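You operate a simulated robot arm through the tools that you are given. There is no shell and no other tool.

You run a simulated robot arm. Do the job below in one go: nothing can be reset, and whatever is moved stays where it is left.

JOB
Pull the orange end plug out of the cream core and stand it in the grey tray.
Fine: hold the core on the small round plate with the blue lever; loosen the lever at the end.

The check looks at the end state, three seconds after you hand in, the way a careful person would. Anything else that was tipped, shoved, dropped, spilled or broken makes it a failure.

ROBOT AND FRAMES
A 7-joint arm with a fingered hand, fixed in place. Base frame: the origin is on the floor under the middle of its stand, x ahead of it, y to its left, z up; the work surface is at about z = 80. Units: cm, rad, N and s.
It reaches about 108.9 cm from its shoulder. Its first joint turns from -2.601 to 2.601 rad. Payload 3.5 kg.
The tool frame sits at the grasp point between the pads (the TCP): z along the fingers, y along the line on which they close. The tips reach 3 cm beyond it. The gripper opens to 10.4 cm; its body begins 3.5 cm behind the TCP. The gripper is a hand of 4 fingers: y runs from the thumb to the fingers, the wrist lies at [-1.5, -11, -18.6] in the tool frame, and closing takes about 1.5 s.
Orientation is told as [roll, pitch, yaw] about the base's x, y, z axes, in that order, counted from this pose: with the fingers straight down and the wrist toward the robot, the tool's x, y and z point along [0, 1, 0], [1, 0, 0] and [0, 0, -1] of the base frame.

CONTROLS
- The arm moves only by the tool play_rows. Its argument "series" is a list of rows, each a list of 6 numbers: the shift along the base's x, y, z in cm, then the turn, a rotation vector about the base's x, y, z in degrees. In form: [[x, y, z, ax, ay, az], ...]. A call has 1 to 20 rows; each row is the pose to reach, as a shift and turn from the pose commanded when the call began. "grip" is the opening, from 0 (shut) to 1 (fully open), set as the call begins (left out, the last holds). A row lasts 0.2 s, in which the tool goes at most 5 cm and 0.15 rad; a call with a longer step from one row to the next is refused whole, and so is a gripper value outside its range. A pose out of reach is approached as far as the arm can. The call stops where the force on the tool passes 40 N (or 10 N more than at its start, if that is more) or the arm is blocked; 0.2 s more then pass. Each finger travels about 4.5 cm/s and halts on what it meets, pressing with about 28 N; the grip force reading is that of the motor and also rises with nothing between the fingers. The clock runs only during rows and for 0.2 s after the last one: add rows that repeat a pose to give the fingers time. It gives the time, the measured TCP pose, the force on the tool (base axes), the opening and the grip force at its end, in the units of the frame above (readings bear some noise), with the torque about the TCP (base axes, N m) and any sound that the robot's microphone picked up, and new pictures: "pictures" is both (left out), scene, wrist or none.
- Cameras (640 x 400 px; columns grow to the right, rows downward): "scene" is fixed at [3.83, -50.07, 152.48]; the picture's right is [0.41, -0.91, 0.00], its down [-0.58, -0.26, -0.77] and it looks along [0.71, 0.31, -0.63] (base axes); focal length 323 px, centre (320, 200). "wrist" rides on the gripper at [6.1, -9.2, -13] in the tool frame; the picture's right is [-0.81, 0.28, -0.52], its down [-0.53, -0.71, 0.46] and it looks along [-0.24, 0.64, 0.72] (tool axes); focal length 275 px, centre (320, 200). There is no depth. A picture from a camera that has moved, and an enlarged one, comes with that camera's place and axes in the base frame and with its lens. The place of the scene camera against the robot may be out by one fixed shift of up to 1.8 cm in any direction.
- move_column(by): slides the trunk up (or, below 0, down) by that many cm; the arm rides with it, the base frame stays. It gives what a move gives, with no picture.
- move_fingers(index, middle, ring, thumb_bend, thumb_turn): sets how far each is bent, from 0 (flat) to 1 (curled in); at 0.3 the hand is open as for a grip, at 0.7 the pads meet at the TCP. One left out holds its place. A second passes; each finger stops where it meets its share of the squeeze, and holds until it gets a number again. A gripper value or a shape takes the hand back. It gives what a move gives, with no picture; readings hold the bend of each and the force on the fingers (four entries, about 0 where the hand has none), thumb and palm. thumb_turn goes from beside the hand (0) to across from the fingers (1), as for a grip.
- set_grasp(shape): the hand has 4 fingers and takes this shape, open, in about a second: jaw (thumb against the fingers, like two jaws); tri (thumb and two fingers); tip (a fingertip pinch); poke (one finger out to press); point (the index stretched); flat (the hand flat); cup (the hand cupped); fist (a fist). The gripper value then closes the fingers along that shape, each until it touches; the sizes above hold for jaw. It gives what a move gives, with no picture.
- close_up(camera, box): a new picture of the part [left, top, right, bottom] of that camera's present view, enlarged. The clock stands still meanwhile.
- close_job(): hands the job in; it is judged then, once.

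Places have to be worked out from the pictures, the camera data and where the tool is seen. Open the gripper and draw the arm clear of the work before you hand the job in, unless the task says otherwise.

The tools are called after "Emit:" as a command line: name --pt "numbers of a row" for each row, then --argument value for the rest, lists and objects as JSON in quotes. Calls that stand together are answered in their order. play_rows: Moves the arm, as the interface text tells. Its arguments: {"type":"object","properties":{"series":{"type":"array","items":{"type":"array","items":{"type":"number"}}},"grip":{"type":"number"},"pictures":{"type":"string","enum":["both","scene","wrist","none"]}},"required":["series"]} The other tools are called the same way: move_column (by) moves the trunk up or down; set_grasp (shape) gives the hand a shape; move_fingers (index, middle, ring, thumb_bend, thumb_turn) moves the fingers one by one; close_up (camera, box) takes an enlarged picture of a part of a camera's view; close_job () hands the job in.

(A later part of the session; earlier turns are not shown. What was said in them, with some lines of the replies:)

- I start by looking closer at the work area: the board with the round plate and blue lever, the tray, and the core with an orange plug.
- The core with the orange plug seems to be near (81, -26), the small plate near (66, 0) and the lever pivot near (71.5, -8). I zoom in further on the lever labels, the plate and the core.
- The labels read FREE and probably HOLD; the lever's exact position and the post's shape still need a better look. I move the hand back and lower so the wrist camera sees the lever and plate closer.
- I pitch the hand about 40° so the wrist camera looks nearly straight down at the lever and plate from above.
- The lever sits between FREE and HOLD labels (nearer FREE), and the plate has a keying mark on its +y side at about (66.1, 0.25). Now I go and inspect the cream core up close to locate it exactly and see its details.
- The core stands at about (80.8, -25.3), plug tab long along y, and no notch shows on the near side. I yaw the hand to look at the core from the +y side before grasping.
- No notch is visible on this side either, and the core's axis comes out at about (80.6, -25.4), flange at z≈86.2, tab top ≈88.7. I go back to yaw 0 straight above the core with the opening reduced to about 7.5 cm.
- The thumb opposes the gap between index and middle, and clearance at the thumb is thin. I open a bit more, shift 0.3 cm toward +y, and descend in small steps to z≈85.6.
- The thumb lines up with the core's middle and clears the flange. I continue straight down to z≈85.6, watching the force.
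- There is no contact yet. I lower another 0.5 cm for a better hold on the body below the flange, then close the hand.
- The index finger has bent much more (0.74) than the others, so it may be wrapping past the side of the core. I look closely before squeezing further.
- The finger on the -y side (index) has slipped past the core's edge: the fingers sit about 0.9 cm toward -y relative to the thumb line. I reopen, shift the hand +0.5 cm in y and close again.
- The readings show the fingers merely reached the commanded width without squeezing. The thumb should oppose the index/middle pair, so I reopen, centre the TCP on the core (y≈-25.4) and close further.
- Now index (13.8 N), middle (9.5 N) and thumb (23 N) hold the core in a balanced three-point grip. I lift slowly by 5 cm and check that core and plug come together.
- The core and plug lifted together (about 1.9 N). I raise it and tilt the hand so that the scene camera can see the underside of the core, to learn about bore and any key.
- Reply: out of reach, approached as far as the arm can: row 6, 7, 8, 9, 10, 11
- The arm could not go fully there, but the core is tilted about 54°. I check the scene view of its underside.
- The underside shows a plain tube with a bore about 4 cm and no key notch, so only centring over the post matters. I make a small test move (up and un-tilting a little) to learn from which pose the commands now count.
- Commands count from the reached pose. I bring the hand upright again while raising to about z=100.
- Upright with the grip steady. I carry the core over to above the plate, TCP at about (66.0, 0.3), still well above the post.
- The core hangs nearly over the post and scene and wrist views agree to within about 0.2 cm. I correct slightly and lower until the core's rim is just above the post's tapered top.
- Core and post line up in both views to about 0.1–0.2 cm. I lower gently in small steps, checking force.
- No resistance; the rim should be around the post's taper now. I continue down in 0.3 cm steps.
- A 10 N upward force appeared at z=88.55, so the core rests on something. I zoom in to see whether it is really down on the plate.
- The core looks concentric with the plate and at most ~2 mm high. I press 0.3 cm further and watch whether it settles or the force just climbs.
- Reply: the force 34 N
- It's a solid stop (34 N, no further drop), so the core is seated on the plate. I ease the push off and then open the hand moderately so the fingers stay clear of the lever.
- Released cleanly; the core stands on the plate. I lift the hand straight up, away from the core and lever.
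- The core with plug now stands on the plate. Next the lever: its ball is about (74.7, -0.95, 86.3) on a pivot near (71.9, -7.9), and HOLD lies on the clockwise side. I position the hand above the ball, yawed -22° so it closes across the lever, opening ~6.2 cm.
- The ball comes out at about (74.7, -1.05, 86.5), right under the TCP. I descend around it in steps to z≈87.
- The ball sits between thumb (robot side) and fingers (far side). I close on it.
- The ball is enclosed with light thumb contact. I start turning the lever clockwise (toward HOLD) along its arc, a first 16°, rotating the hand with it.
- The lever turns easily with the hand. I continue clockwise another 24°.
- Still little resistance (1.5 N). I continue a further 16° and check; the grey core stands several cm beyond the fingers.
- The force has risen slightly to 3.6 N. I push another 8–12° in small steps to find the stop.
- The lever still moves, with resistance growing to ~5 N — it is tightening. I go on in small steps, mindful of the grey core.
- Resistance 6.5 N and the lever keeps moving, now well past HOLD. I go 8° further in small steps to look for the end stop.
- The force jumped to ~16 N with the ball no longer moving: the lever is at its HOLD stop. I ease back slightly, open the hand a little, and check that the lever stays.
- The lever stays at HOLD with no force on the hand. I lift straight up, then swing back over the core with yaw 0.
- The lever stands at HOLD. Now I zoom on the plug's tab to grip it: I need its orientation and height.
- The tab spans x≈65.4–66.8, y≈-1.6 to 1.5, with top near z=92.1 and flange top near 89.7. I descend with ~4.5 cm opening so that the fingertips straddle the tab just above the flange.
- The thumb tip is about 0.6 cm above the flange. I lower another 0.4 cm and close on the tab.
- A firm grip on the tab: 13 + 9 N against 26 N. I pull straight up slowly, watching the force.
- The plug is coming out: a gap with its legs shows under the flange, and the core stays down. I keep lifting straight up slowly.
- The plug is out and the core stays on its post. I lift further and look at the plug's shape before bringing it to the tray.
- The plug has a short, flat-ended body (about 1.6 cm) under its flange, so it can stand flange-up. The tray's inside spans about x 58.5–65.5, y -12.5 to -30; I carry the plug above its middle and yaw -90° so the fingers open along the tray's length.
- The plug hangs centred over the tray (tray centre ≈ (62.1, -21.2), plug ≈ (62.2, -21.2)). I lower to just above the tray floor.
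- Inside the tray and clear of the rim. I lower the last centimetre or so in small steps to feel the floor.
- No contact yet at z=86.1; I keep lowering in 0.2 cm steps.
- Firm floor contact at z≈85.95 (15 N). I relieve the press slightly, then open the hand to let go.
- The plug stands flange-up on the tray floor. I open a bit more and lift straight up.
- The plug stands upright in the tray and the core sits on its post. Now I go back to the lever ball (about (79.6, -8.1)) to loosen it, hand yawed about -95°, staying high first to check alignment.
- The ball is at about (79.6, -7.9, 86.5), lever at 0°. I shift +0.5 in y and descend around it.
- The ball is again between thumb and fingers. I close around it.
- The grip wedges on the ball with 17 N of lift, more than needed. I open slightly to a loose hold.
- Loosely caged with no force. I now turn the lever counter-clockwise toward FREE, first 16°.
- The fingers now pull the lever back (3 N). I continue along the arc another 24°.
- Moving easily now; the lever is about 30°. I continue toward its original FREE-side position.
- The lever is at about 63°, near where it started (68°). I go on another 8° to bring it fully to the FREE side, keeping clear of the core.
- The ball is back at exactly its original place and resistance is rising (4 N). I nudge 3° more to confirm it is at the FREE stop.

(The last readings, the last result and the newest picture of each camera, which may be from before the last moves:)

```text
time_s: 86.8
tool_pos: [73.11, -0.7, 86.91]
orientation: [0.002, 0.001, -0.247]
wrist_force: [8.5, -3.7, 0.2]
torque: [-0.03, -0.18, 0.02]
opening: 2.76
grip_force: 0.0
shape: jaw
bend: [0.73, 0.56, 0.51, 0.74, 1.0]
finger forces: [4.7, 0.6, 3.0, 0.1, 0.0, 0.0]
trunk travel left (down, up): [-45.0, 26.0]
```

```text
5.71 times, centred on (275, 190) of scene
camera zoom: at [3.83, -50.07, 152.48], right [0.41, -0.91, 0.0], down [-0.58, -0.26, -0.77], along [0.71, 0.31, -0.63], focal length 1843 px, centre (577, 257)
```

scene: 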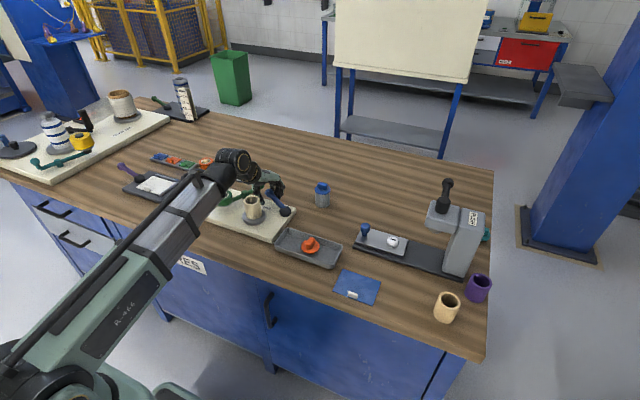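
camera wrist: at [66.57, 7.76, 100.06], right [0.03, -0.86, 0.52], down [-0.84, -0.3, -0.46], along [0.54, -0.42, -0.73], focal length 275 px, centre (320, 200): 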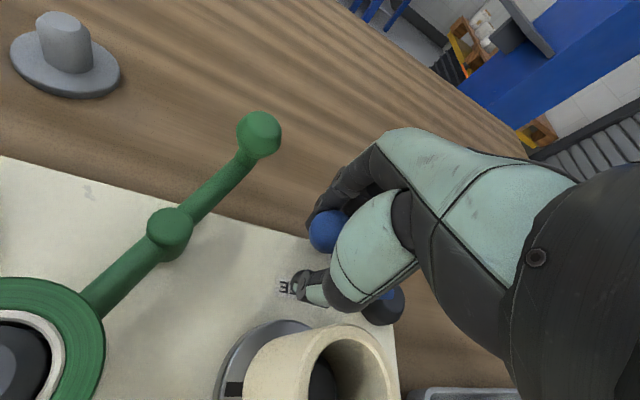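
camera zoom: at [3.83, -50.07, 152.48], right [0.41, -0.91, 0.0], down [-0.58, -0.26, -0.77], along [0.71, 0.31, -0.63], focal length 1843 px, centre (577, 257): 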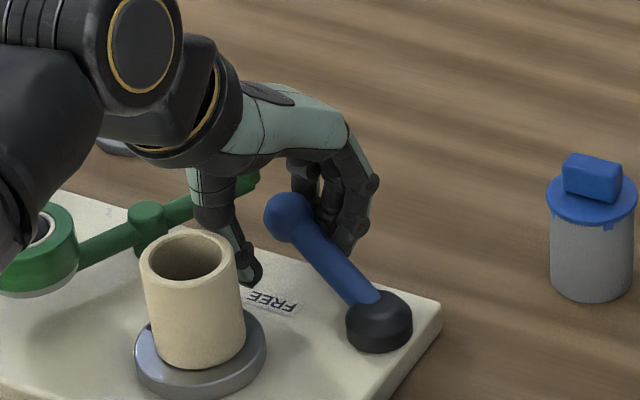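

Force doubled without further movement: the lever is at its FREE stop, where it began. I back off, opening the hand while re-centring on the ball to stay clear of the core.

Emit:
play_rows --pt "0.5 -0.1 0 0 0 0" --pt "0.9 -0.2 0 0 0 0" --pt "1.3 -0.3 0 0 0 0" --pt "1.5 -0.3 0 0 0 0" --pt "1.5 -0.3 0 0 0 0" --grip 0.55 --pictures "both"

Emit:
close_up --camera "scene" --box '[235, 155, 315, 225]'

Emit:
close_up --camera "wrist" --box '[200, 160, 420, 400]'

```text
time_s: 88.0
tool_pos: [74.61, -0.89, 86.92]
orientation: [0.004, 0.001, -0.246]
wrist_force: [-0.2, -0.1, -0.7]
torque: [-0.03, 0.02, -0.01]
opening: 5.68
grip_force: 0.0
shape: jaw
bend: [0.74, 0.43, 0.39, 0.67, 1.0]
finger forces: [0.1, 0.0, 0.0, 0.0, 0.1, 0.1]
trunk travel left (down, up): [-45.0, 26.0]
camera wrist: at [67.21, 7.16, 99.99], right [0.07, -0.85, 0.52], down [-0.82, -0.34, -0.46], along [0.57, -0.39, -0.73], focal length 275 px, centre (320, 200)
```

scene: 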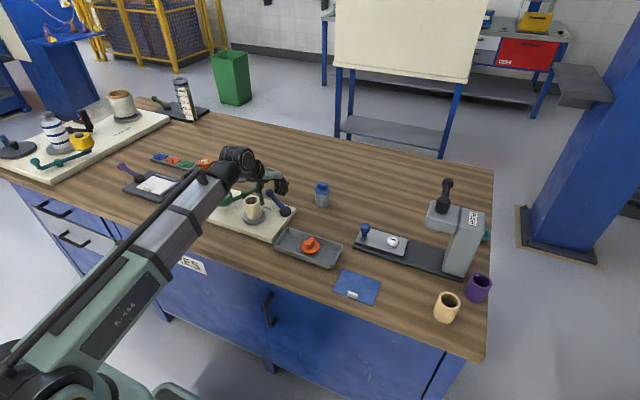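
wrist: 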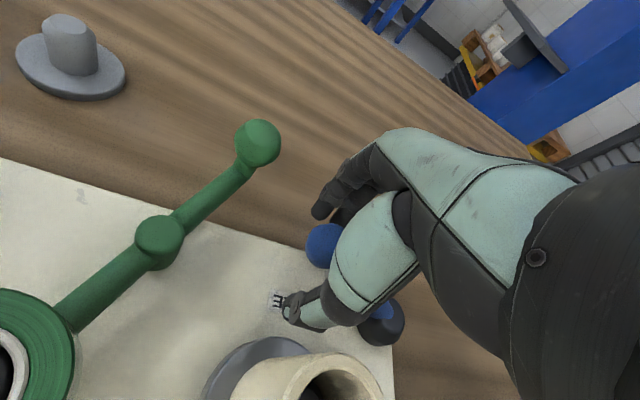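

```text
5.71 times, centred on (275, 190) of scene
camera zoom: at [3.83, -50.07, 152.48], right [0.41, -0.91, 0.0], down [-0.58, -0.26, -0.77], along [0.71, 0.31, -0.63], focal length 1843 px, centre (577, 257)
```

zoom: 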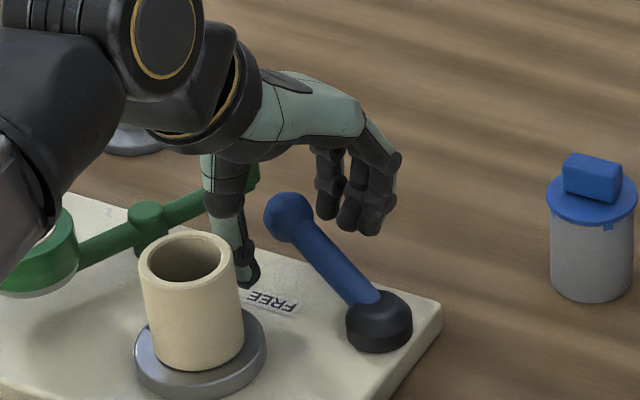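

```text
1.67 times, centred on (310, 280) of wrist
camera zoom: at [67.21, 7.16, 99.99], right [0.07, -0.85, 0.52], down [-0.82, -0.34, -0.46], along [0.57, -0.39, -0.73], focal length 459 px, centre (337, 67)
```

zoom: 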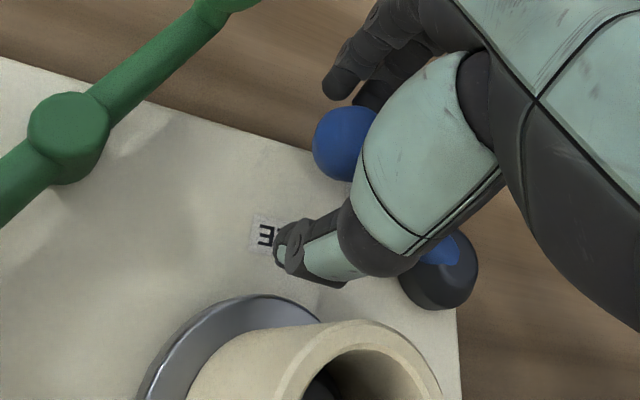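

The lever stays at FREE, nothing is touching the hand. I lift straight up, clear of everything, and then draw the arm back.

Emit:
play_rows --pt "0.05 0 1 0 0 0" --pt "0.05 0 3 0 0 0" --pt "0.05 0 6 0 0 0" --pt "0.05 0 10 0 0 0" --pt "0.05 0 14 0 0 0" --pt "0 0 18 0 0 0" --pt "-2 -1 21 0 0 7" --pt "-5 -3 23 0 0 14" --pt "-9 -5 24 0 0 14" --pt "-13 -7 24 0 0 14" --pt "-13 -7 24 0 0 14" --grip 0.6 --pictures "both"

Emit:
close_up --camera "scene" --box '[225, 160, 365, 275]'

```text
time_s: 90.4
tool_pos: [61.76, -7.9, 111.18]
orientation: [0.0, 0.0, -0.002]
wrist_force: [-0.2, 0.0, 0.3]
torque: [-0.01, 0.0, -0.01]
opening: 6.19
grip_force: 0.1
shape: jaw
bend: [0.29, 0.41, 0.37, 0.65, 1.0]
finger forces: [0.0, 0.0, 0.1, 0.0, 0.0, 0.0]
trunk travel left (down, up): [-45.0, 26.0]
camera wrist: at [52.59, -1.83, 124.35], right [0.27, -0.81, 0.52], down [-0.71, -0.53, -0.46], along [0.64, -0.24, -0.73], focal length 275 px, centre (320, 200)
```

scene: 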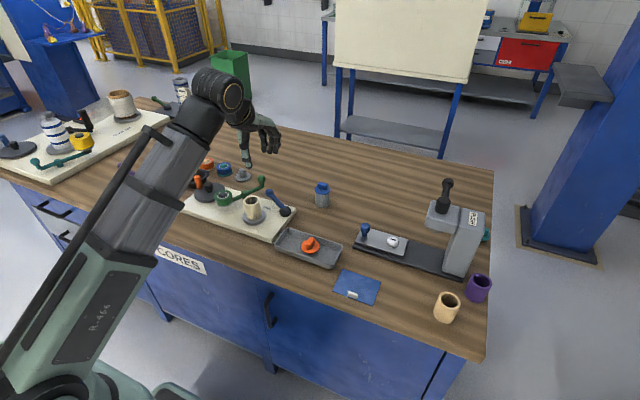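
wrist: 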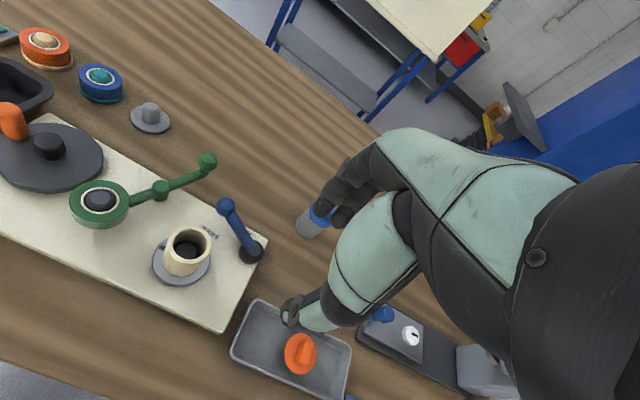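

```text
3.48 times, centred on (295, 218) of scene
camera zoom: at [3.83, -50.07, 152.48], right [0.41, -0.91, 0.0], down [-0.58, -0.26, -0.77], along [0.71, 0.31, -0.63], focal length 1122 px, centre (407, 139)
```

zoom: 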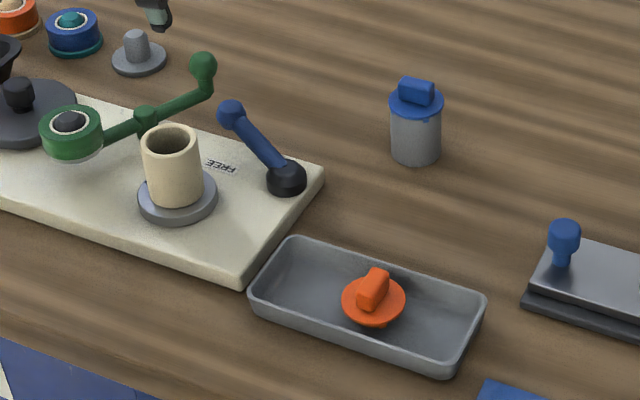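

Core on the plate, lever at FREE, plug in the tray. I zoom in for a last check of the plug and core, and open the hand fully while drawing further back.

Emit:
play_rows --pt "-2 0 1 0 0 0" --pt "-5 0 2 0 0 0" --pt "-8 0 3 0 0 0" --pt "-10 0 3 0 0 0" --pt "-10 0 3 0 0 0" --grip 1.0 --pictures "both"

Emit:
close_up --camera "scene" --box '[290, 225, 335, 260]'

Emit:
close_up --camera "scene" --box '[235, 180, 300, 230]'

```text
time_s: 91.6
tool_pos: [51.56, -8.0, 113.97]
orientation: [0.002, 0.0, -0.001]
wrist_force: [-0.4, 0.4, 0.5]
torque: [-0.01, 0.01, -0.01]
opening: 10.36
grip_force: 0.0
shape: jaw
bend: [0.3, 0.3, 0.3, 0.3, 0.98]
finger forces: [0.1, 0.1, 0.0, 0.0, 0.0, 0.0]
trunk travel left (down, up): [-45.0, 26.0]
camera wrist: at [42.46, -1.98, 127.11], right [0.27, -0.81, 0.52], down [-0.71, -0.53, -0.46], along [0.64, -0.24, -0.73], focal length 275 px, centre (320, 200)
```

scene: 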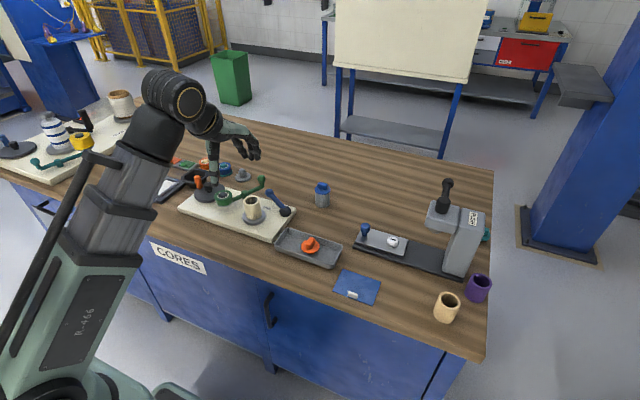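
wrist: 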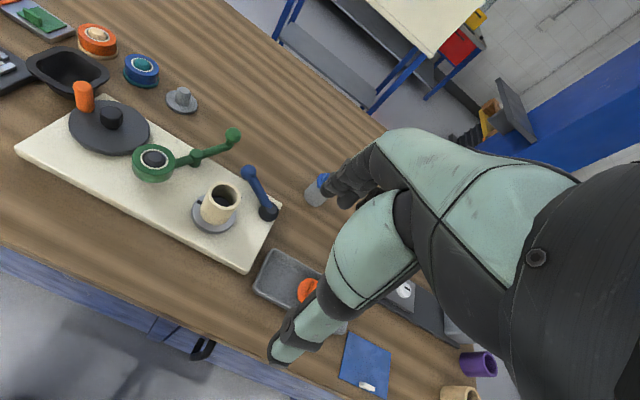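

```text
11.43 times, centred on (312, 242) of scene
camera zoom: at [3.83, -50.07, 152.48], right [0.41, -0.91, 0.0], down [-0.58, -0.26, -0.77], along [0.71, 0.31, -0.63], focal length 3686 px, centre (406, -286)
```

zoom: 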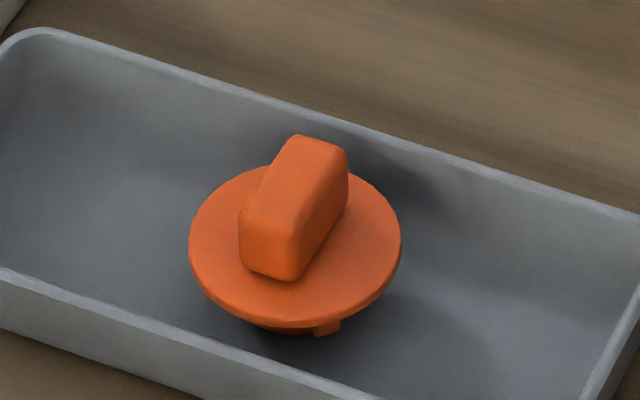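

```text
8.00 times, centred on (268, 205) of scene
camera zoom: at [3.83, -50.07, 152.48], right [0.41, -0.91, 0.0], down [-0.58, -0.26, -0.77], along [0.71, 0.31, -0.63], focal length 2580 px, centre (740, 160)
```

zoom: 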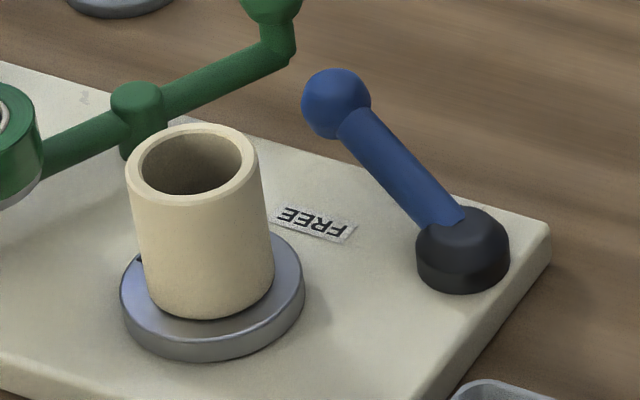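

The orange plug stands level on its end in the grey tray. The core sits on the plate, the lever is back at its FREE stop, the other objects look undisturbed, and the hand is open and clear. I hand the job in.

Emit:
close_job

```text
The job is handed in.
```

The orange plug is out of the cream core and standing upright, flange up, in the middle of the grey tray. The job is handed in; I haven't seen the check's result.

- **Core:** it is still on the small round plate, empty. It did not move when the plug came out.
- **Lever:** I turned it to its HOLD stop before pulling and returned it to its FREE stop at the end, where it started.
- **Plug:** it pulled straight out with no need to twist it.
- **Everything else:** nothing else looked moved or tipped in the last pictures. The hand is open and drawn back.
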